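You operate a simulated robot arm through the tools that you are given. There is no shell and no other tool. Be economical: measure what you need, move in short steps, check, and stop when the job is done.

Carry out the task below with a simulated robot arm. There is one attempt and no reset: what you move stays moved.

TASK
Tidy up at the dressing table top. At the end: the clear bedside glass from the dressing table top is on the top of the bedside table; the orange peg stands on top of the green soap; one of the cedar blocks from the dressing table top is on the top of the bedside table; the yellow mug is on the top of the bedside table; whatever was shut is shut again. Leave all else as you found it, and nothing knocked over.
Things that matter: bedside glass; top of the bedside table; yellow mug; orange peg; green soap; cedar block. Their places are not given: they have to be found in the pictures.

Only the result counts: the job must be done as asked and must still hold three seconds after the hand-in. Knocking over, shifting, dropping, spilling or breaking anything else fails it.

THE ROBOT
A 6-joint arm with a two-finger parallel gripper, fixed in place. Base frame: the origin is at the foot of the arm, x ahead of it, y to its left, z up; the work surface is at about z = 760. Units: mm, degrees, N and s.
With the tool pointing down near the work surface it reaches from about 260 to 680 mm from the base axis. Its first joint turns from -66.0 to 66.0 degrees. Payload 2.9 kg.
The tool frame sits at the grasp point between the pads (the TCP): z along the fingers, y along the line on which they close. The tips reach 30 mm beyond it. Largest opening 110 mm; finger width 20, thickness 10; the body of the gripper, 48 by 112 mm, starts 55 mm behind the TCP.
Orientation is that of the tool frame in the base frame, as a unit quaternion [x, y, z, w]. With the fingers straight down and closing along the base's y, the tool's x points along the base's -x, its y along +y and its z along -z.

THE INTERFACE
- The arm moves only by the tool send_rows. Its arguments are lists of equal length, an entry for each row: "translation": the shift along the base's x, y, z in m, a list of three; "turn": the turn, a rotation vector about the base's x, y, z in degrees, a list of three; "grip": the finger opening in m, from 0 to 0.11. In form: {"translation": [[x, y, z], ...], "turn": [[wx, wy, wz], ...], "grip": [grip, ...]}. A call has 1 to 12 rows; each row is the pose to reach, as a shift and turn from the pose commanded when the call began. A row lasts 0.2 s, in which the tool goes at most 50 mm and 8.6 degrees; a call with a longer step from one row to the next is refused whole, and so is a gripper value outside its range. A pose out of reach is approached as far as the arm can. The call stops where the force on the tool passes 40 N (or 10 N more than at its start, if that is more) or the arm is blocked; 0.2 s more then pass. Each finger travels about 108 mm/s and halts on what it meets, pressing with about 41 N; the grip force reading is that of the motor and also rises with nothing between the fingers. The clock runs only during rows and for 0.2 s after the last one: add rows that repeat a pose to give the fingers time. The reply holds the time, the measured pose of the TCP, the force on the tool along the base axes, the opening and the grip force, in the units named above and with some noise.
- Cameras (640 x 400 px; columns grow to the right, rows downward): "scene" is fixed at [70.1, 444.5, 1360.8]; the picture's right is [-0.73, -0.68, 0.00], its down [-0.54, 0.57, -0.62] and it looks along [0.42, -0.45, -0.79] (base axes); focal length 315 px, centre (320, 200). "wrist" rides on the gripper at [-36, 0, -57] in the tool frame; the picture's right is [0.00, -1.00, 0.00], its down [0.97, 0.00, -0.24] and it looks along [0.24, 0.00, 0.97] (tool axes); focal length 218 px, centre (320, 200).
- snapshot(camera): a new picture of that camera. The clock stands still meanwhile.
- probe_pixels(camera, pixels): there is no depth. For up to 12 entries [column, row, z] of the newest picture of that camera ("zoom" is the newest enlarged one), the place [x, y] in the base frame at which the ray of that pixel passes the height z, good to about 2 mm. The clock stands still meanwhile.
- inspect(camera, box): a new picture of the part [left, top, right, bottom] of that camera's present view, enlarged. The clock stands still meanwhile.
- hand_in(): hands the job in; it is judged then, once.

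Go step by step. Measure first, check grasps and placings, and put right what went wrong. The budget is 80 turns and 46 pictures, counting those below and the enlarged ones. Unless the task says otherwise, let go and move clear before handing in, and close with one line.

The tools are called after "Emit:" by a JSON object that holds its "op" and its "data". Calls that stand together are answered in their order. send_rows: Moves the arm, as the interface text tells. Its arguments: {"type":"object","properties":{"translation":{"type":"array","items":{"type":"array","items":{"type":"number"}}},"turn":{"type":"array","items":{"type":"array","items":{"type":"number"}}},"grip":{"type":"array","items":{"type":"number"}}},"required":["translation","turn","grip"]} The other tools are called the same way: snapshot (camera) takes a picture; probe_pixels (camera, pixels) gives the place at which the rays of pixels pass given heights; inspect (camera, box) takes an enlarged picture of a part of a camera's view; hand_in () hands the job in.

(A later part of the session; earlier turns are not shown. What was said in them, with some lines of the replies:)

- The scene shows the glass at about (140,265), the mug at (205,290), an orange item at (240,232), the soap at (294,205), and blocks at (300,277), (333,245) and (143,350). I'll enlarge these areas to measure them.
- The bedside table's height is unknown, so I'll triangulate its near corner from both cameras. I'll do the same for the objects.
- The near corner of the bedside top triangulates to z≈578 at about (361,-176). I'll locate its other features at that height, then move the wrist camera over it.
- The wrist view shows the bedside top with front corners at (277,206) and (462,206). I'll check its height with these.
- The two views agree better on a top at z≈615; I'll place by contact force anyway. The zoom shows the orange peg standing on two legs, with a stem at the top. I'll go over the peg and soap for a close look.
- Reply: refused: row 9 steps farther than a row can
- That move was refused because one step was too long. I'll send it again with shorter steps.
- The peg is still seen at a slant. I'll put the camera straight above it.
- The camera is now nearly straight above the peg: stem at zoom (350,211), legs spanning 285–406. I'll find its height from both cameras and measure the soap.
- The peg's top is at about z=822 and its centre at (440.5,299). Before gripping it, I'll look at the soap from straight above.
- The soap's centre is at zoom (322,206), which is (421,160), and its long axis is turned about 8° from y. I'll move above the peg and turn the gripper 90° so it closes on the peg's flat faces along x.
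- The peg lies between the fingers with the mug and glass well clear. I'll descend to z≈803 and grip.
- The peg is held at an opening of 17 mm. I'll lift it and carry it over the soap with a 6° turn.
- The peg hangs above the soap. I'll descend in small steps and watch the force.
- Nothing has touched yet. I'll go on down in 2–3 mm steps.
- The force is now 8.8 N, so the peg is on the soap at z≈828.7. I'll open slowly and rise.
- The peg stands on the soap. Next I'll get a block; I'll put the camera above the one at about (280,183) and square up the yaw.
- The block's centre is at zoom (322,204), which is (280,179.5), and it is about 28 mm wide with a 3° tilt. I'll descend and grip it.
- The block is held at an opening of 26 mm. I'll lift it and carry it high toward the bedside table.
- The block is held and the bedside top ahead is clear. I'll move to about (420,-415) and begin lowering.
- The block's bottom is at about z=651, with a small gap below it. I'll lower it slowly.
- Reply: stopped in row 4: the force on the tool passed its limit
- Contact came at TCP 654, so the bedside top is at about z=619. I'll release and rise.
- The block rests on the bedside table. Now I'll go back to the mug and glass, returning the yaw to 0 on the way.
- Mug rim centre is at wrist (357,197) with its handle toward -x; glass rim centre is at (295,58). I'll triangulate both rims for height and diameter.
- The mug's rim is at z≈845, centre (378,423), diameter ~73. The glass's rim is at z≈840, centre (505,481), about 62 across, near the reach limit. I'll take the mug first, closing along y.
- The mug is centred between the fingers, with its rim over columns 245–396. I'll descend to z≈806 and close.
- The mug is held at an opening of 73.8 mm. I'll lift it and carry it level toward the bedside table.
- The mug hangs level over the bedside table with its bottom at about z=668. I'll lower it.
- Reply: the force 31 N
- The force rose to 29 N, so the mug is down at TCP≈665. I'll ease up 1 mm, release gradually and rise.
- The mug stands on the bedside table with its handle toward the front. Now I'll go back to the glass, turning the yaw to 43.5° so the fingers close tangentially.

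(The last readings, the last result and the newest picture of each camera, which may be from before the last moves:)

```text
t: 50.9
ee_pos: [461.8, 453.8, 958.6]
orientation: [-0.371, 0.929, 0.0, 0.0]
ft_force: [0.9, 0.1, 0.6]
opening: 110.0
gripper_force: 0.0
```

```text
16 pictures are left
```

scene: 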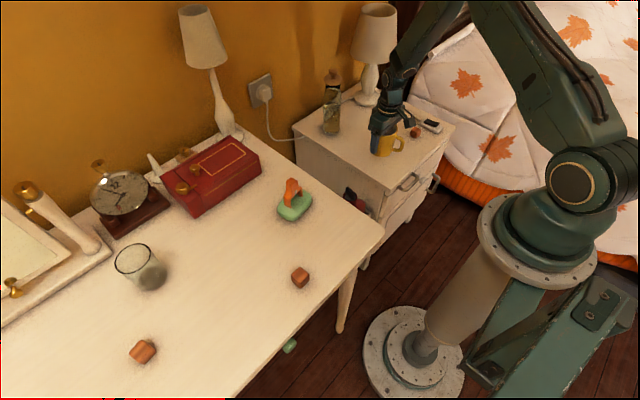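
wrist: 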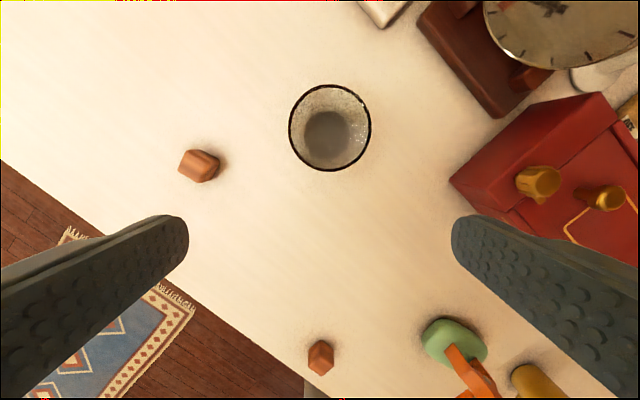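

The glass's rim is centred at (330,128), about 82 px wide, and its base is at (328,138). I'll get its exact centre.

Emit:
{"op": "probe_pixels", "data": {"camera": "wrist", "pixels": [[330, 128, 840], [330, 128, 830], [289, 128, 840], [371, 128, 840], [328, 138, 762], [328, 162, 762], [330, 171, 840], [330, 85, 840]]}}

```text
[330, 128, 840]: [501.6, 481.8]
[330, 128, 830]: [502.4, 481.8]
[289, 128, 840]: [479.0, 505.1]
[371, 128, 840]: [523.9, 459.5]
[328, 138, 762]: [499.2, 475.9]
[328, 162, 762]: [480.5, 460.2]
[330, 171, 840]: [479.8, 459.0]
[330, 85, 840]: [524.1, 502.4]
```

The glass is centred at about (502,481). I'll test the vertical reach above it at z≈900, where the fingertips at 870 stay clear of the rim.

Emit:
{"op": "send_rows", "data": {"translation": [[0.02, 0.0135, 0], [0.04, 0.027, 0], [0.04, 0.027, -0.03], [0.04, 0.027, -0.055], [0.04, 0.027, -0.055]], "turn": [[0, 0, 0], [0, 0, 0], [0, 0, 0], [0, 0, 0], [0, 0, 0]], "grip": [0.11, 0.11, 0.11, 0.11, 0.11]}}

Emit:
{"op": "snapshot", "data": {"camera": "wrist"}}

```text
t: 52.1
ee_pos: [489.9, 473.1, 906.7]
orientation: [-0.37, 0.929, 0.0, 0.0]
ft_force: [-0.3, 0.6, -0.6]
opening: 110.3
gripper_force: 0.1
out of reach, approached as far as the arm can: row 2, 3, 4, 5
```

```text
15 pictures are left
```

wrist: 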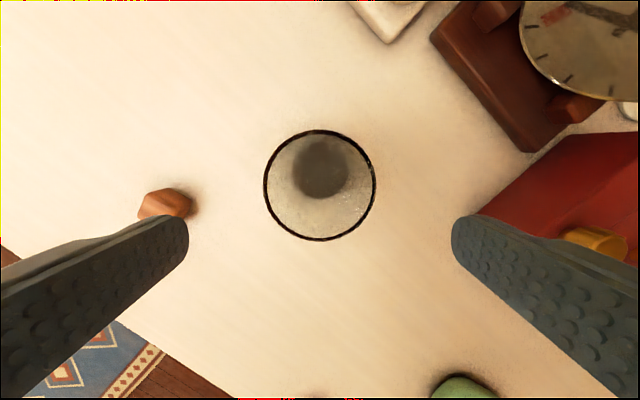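

Vertical reach ends about 14 mm short, at r≈681. I'll tilt the tool 12° outward so the wrist sits closer in; the glass will stay upright because I won't change the tilt while I hold it.

Emit:
{"op": "send_rows", "data": {"translation": [[-0.02, -0.02, 0.01], [-0.02, -0.02, 0.01], [-0.02, -0.02, 0.01]], "turn": [[4.13, -4.34, 0], [8.26, -8.68, 0], [8.26, -8.68, 0]], "grip": [0.11, 0.11, 0.11]}}

```text
t: 52.9
ee_pos: [476.2, 456.7, 954.8]
orientation: [-0.369, 0.927, 0.029, 0.06]
ft_force: [-0.2, -0.5, 0.1]
opening: 109.8
gripper_force: 0.0
out of reach, approached as far as the arm can: row 1, 2, 3
```

The arm tilted only 7.6° and rose, so something limits it there. I'll come further inward and try the tilt at a shorter radius.

Emit:
{"op": "send_rows", "data": {"translation": [[-0.03, -0.03, 0], [-0.05, -0.05, -0.01], [-0.05, -0.05, -0.01], [-0.05, -0.05, -0.01]], "turn": [[0, 0, 0], [0, 0, 0], [0, 0, 0], [0, 0, 0]], "grip": [0.11, 0.11, 0.11, 0.11]}}

Emit:
{"op": "snapshot", "data": {"camera": "scene"}}

```text
t: 53.9
ee_pos: [469.6, 450.1, 954.5]
orientation: [-0.369, 0.927, 0.027, 0.059]
ft_force: [1.0, -0.4, -0.6]
opening: 110.4
gripper_force: 0.1
out of reach, approached as far as the arm can: row 1, 2, 3, 4
```

```text
14 pictures are left
```

scene: 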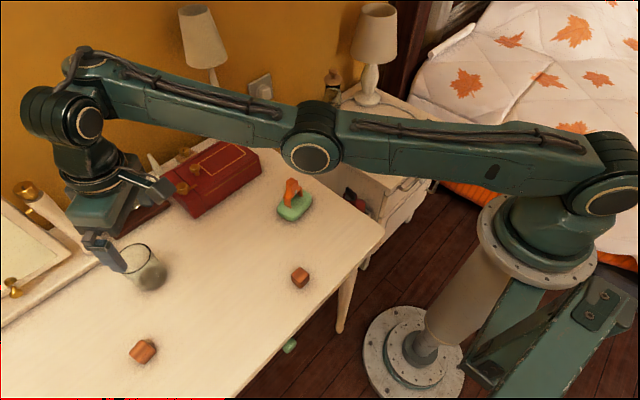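

It still reports out of reach, so either the tilt meets a joint limit or the straight elbow is stuck. I'll remove the tilt and pull back, then test again in mid-range.

Emit:
{"op": "send_rows", "data": {"translation": [[0, 0, 0.02], [0, 0, 0.05], [0, 0, 0.06], [0, 0, 0.06]], "turn": [[-4.13, 4.34, 0], [-8.26, 8.68, 0], [-8.26, 8.68, 0], [-8.26, 8.68, 0]], "grip": [0.11, 0.11, 0.11, 0.11]}}

```text
t: 54.9
ee_pos: [467.2, 449.5, 1015.5]
orientation: [-0.37, 0.928, -0.009, -0.037]
ft_force: [-0.2, -0.8, 0.5]
opening: 110.0
gripper_force: 0.1
out of reach, approached as far as the arm can: row 2
```

The commanded pose resets to the reached one after a clipped row, so the tool is now tilted about 4.4° the other way. I'll level it, pull in to r≈560, and test a 12° tilt there.

Emit:
{"op": "send_rows", "data": {"translation": [[-0.02, -0.02, 0], [-0.045, -0.042, 0], [-0.06, -0.06, -0.02], [-0.06, -0.06, -0.05], [-0.06, -0.06, -0.05]], "turn": [[3, -3.15, 0], [3, -3.15, 0], [3, -3.15, 0], [3, -3.15, 0], [3, -3.15, 0]], "grip": [0.11, 0.11, 0.11, 0.11, 0.11]}}

Emit:
{"op": "send_rows", "data": {"translation": [[0, 0, 0], [0, 0, 0], [0, 0, 0]], "turn": [[4.13, -4.34, 0], [8.26, -8.68, 0], [8.26, -8.68, 0]], "grip": [0.11, 0.11, 0.11]}}

```text
t: 56.1
ee_pos: [409.5, 390.2, 964.6]
orientation: [-0.37, 0.929, 0.004, -0.002]
ft_force: [0.4, 0.1, -1.0]
opening: 110.0
gripper_force: 0.0
```

```text
t: 56.9
ee_pos: [408.7, 389.1, 966.3]
orientation: [-0.369, 0.924, 0.043, 0.096]
ft_force: [0.4, 0.5, -0.3]
opening: 110.4
gripper_force: 0.0
```

The 12° tilt works here. Now I'll move outward toward the glass with the tilt held, staying above the rim.

Emit:
{"op": "send_rows", "data": {"translation": [[0.025, 0.025, -0.02], [0.05, 0.05, -0.04], [0.07, 0.07, -0.06], [0.082, 0.08, -0.068], [0.093, 0.092, -0.068], [0.093, 0.092, -0.068]], "turn": [[0, 0, 0], [0, 0, 0], [0, 0, 0], [0, 0, 0], [0, 0, 0], [0, 0, 0]], "grip": [0.11, 0.11, 0.11, 0.11, 0.11, 0.11]}}

Emit:
{"op": "snapshot", "data": {"camera": "wrist"}}

```text
t: 58.3
ee_pos: [502.3, 481.2, 897.2]
orientation: [-0.369, 0.924, 0.043, 0.094]
ft_force: [-0.7, 0.1, 0.4]
opening: 110.2
gripper_force: 0.0
```

```text
13 pictures are left
```

wrist: 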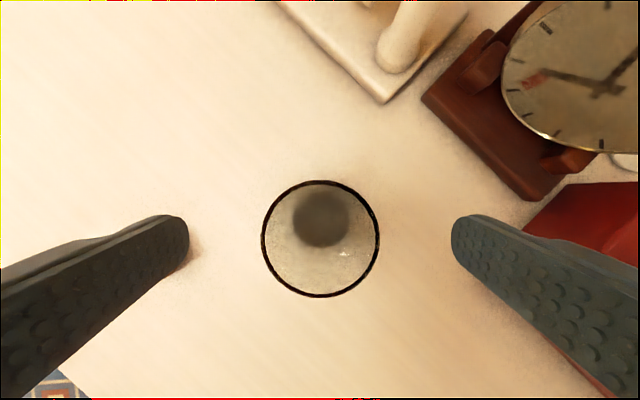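

It reached (502,481) with the tilt, and the rim is centred laterally at column 320. I'll check the rim and base centres once more.

Emit:
{"op": "probe_pixels", "data": {"camera": "wrist", "pixels": [[320.5, 239, 840], [321, 219, 765], [262, 239, 840], [379, 239, 840], [320.5, 181, 840], [320.5, 297, 840], [190, 250, 785]]}}

```text
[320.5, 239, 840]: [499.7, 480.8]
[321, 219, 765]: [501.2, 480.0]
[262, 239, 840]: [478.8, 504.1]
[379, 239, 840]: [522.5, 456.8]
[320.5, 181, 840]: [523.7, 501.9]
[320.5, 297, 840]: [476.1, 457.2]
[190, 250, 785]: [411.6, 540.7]
```

The centre is (500.5,480.5). I'll descend to z≈808 with an 86 mm opening and then close gently on the glass.

Emit:
{"op": "send_rows", "data": {"translation": [[-0.0015, -0.0005, -0.01], [-0.0015, -0.0005, -0.035], [-0.0015, -0.0005, -0.06], [-0.0015, -0.0005, -0.08], [-0.0015, -0.0005, -0.089], [-0.0015, -0.0005, -0.089], [-0.0015, -0.0005, -0.089]], "turn": [[0, 0, 0], [0, 0, 0], [0, 0, 0], [0, 0, 0], [0, 0, 0], [0, 0, 0], [0, 0, 0]], "grip": [0.095, 0.086, 0.086, 0.086, 0.086, 0.086, 0.086]}}

Emit:
{"op": "snapshot", "data": {"camera": "wrist"}}

```text
t: 59.9
ee_pos: [500.5, 481.5, 808.1]
orientation: [-0.369, 0.924, 0.042, 0.094]
ft_force: [0.7, -0.3, 0.3]
opening: 86.2
gripper_force: 0.1
```

```text
12 pictures are left
```

wrist: 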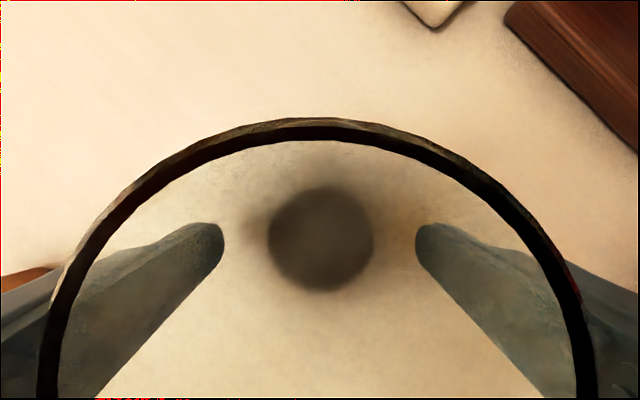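

The fingers straddle the glass and are seen through it. I'll close now.

Emit:
{"op": "send_rows", "data": {"translation": [[0, 0, 0], [0, 0, 0], [0, 0, 0], [0, 0, 0], [0, 0, 0]], "turn": [[0, 0, 0], [0, 0, 0], [0, 0, 0], [0, 0, 0], [0, 0, 0]], "grip": [0.075, 0.065, 0.055, 0.045, 0.045]}}

Emit:
{"op": "send_rows", "data": {"translation": [[0, 0, 0.005], [0, 0, 0.01], [0, 0, 0.01]], "turn": [[0, 0, 0], [0, 0, 0], [0, 0, 0]], "grip": [0.045, 0.045, 0.045]}}

Emit:
{"op": "inspect", "data": {"camera": "scene", "box": [60, 190, 240, 310]}}

```text
t: 61.1
ee_pos: [499.5, 480.1, 808.5]
orientation: [-0.369, 0.924, 0.044, 0.094]
ft_force: [-0.9, 0.7, 0.3]
opening: 60.1
gripper_force: 41.0
```

```text
t: 61.9
ee_pos: [501.0, 480.5, 818.4]
orientation: [-0.369, 0.924, 0.042, 0.095]
ft_force: [-0.2, 0.4, -1.9]
opening: 60.1
gripper_force: 40.8
```

```text
3.33 times, centred on (150, 250) of scene
```

zoom: 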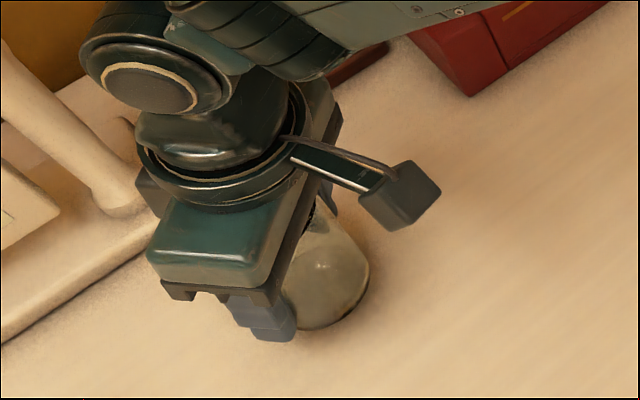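

The glass is held at a 60 mm opening and lifts cleanly. I'll raise it, draw inward, and carry it over while turning only about the vertical.

Emit:
{"op": "send_rows", "data": {"translation": [[0, 0, 0.03], [0, 0, 0.065], [-0.02, -0.02, 0.09], [-0.05, -0.05, 0.11], [-0.08, -0.075, 0.135], [-0.108, -0.107, 0.14], [-0.108, -0.107, 0.14]], "turn": [[0, 0, 0], [0, 0, 0], [0, 0, 0], [0, 0, 0], [0, 0, 0], [0, 0, 0], [0, 0, 0]], "grip": [0.045, 0.045, 0.045, 0.045, 0.045, 0.045, 0.045]}}

Emit:
{"op": "inspect", "data": {"camera": "scene", "box": [60, 150, 300, 310]}}

```text
t: 63.5
ee_pos: [392.4, 372.5, 957.2]
orientation: [-0.369, 0.924, 0.042, 0.096]
ft_force: [-0.2, 0.3, -2.0]
opening: 60.1
gripper_force: 40.8
```

```text
2.50 times, centred on (180, 230) of scene
```

zoom: 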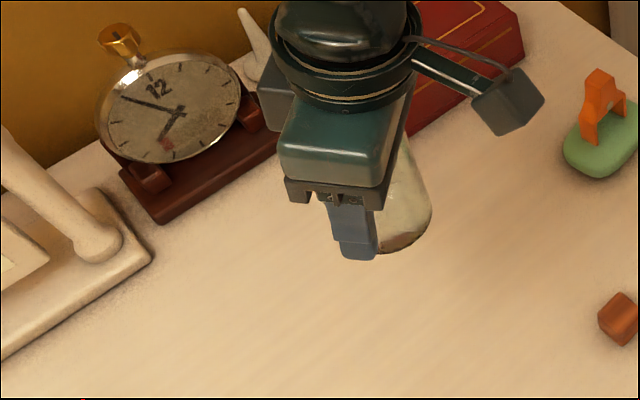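

The glass hangs upright in the grip. I'll carry it across.

Emit:
{"op": "send_rows", "data": {"translation": [[0.005, -0.045, 0], [0.01, -0.09, 0], [0.015, -0.135, 0], [0.02, -0.18, 0], [0.025, -0.225, 0], [0.03, -0.27, 0], [0.035, -0.315, 0], [0.04, -0.36, 0], [0.045, -0.405, 0], [0.05, -0.45, 0], [0.055, -0.495, 0], [0.06, -0.54, 0]], "turn": [[0, 0, -6.3], [0, 0, -12.7], [0, 0, -19.1], [0, 0, -25.5], [0, 0, -31.9], [0, 0, -38.2], [0, 0, -44.6], [0, 0, -51], [0, 0, -57.4], [0, 0, -63.8], [0, 0, -70.1], [0, 0, -76.5]], "grip": [0.045, 0.045, 0.045, 0.045, 0.045, 0.045, 0.045, 0.045, 0.045, 0.045, 0.045, 0.045]}}

```text
t: 66.1
ee_pos: [451.3, -166.2, 959.4]
orientation: [0.283, 0.954, -0.025, 0.101]
ft_force: [-0.6, 0.2, -1.8]
opening: 59.7
gripper_force: 40.8
```

Everything is on track. I'll move above (495,-320) and lower to about 30 mm above contact.

Emit:
{"op": "send_rows", "data": {"translation": [[0.011, -0.039, 0], [0.022, -0.078, 0], [0.033, -0.117, 0], [0.044, -0.154, 0], [0.044, -0.154, -0.045], [0.044, -0.154, -0.09], [0.044, -0.154, -0.135], [0.044, -0.154, -0.18], [0.044, -0.154, -0.22], [0.044, -0.154, -0.245], [0.044, -0.154, -0.245]], "turn": [[0, 0, 0], [0, 0, 0], [0, 0, 0], [0, 0, 0], [0, 0, 0], [0, 0, 0], [0, 0, 0], [0, 0, 0], [0, 0, 0], [0, 0, 0], [0, 0, 0]], "grip": [0.045, 0.045, 0.045, 0.045, 0.045, 0.045, 0.045, 0.045, 0.045, 0.045, 0.045]}}

Emit:
{"op": "inspect", "data": {"camera": "scene", "box": [300, 50, 460, 200]}}

```text
t: 68.5
ee_pos: [495.4, -320.8, 712.4]
orientation: [0.281, 0.954, -0.025, 0.101]
ft_force: [-0.2, 0.2, -1.3]
opening: 60.1
gripper_force: 40.7
```

```text
2.67 times, centred on (380, 125) of scene
```

zoom: 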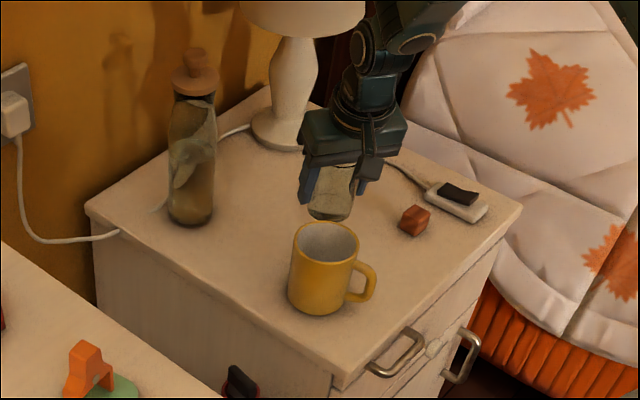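

The glass is behind the mug with clear space around it and its bottom at about z=664. I'll lower it slowly to contact.

Emit:
{"op": "send_rows", "data": {"translation": [[0, 0, -0.015], [0, 0, -0.03], [0, 0, -0.038], [0, 0, -0.041], [0, 0, -0.043]], "turn": [[0, 0, 0], [0, 0, 0], [0, 0, 0], [0, 0, 0], [0, 0, 0]], "grip": [0.045, 0.045, 0.045, 0.045, 0.045]}}

Emit:
{"op": "send_rows", "data": {"translation": [[0, 0, -0.001], [0, 0, -0.002], [0, 0, -0.002]], "turn": [[0, 0, 0], [0, 0, 0], [0, 0, 0]], "grip": [0.045, 0.045, 0.045]}}

```text
t: 69.7
ee_pos: [495.9, -320.9, 669.6]
orientation: [0.281, 0.954, -0.026, 0.101]
ft_force: [-0.4, -0.2, -2.0]
opening: 60.2
gripper_force: 41.0
```

```text
t: 70.5
ee_pos: [495.9, -321.5, 667.9]
orientation: [0.281, 0.954, -0.024, 0.101]
ft_force: [-1.2, 0.0, -1.7]
opening: 60.1
gripper_force: 41.5
```

Emit:
{"op": "send_rows", "data": {"translation": [[0, 0, -0.001], [0, 0, -0.002], [0, 0, -0.002]], "turn": [[0, 0, 0], [0, 0, 0], [0, 0, 0]], "grip": [0.045, 0.045, 0.045]}}

```text
t: 71.3
ee_pos: [496.0, -321.0, 667.7]
orientation: [0.282, 0.954, -0.025, 0.102]
ft_force: [-5.0, 4.9, 18.6]
opening: 60.0
gripper_force: 40.9
```

There is contact at 18.6 N. I'll release gradually and rise straight up.

Emit:
{"op": "send_rows", "data": {"translation": [[0, 0, 0.001], [0, 0, 0.001], [0, 0, 0.001], [0, 0, 0.001], [0, 0, 0.001], [0, 0, 0.02], [0, 0, 0.05], [0, 0, 0.09], [0, 0, 0.135], [0, 0, 0.18], [0, 0, 0.225], [0, 0, 0.27]], "turn": [[0, 0, 0], [0, 0, 0], [0, 0, 0], [0, 0, 0], [0, 0, 0], [0, 0, 0], [0, 0, 0], [0, 0, 0], [0, 0, 0], [0, 0, 0], [0, 0, 0], [0, 0, 0]], "grip": [0.062, 0.068, 0.076, 0.086, 0.09, 0.09, 0.09, 0.09, 0.09, 0.09, 0.09, 0.09]}}

Emit:
{"op": "inspect", "data": {"camera": "scene", "box": [300, 50, 460, 200]}}

Emit:
{"op": "snapshot", "data": {"camera": "scene"}}

```text
t: 73.9
ee_pos: [494.9, -319.6, 936.6]
orientation: [0.282, 0.954, -0.025, 0.1]
ft_force: [-0.5, 0.5, 0.5]
opening: 90.0
gripper_force: 0.1
```

```text
2.67 times, centred on (380, 125) of scene
```

zoom: 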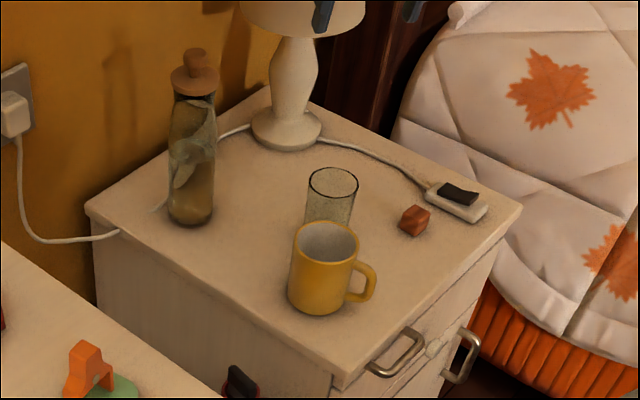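

```text
7 pictures are left
```

scene: 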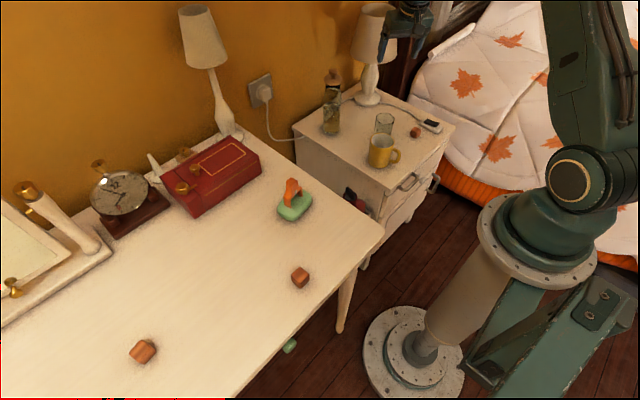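

The latest picture shows the glass at (384,124), the mug at (383,152) and one block at (415,132), all upright on the bedside top. The peg stands on the soap at (293,200), the arm is clear and nothing was opened, so I'll hand in.

Emit:
{"op": "hand_in", "data": {}}

```text
The job is handed in.
```

The job is handed in: the glass, the mug and one cedar block are on the bedside table, the peg stands on the soap, nothing was knocked over, and nothing that was shut was opened.
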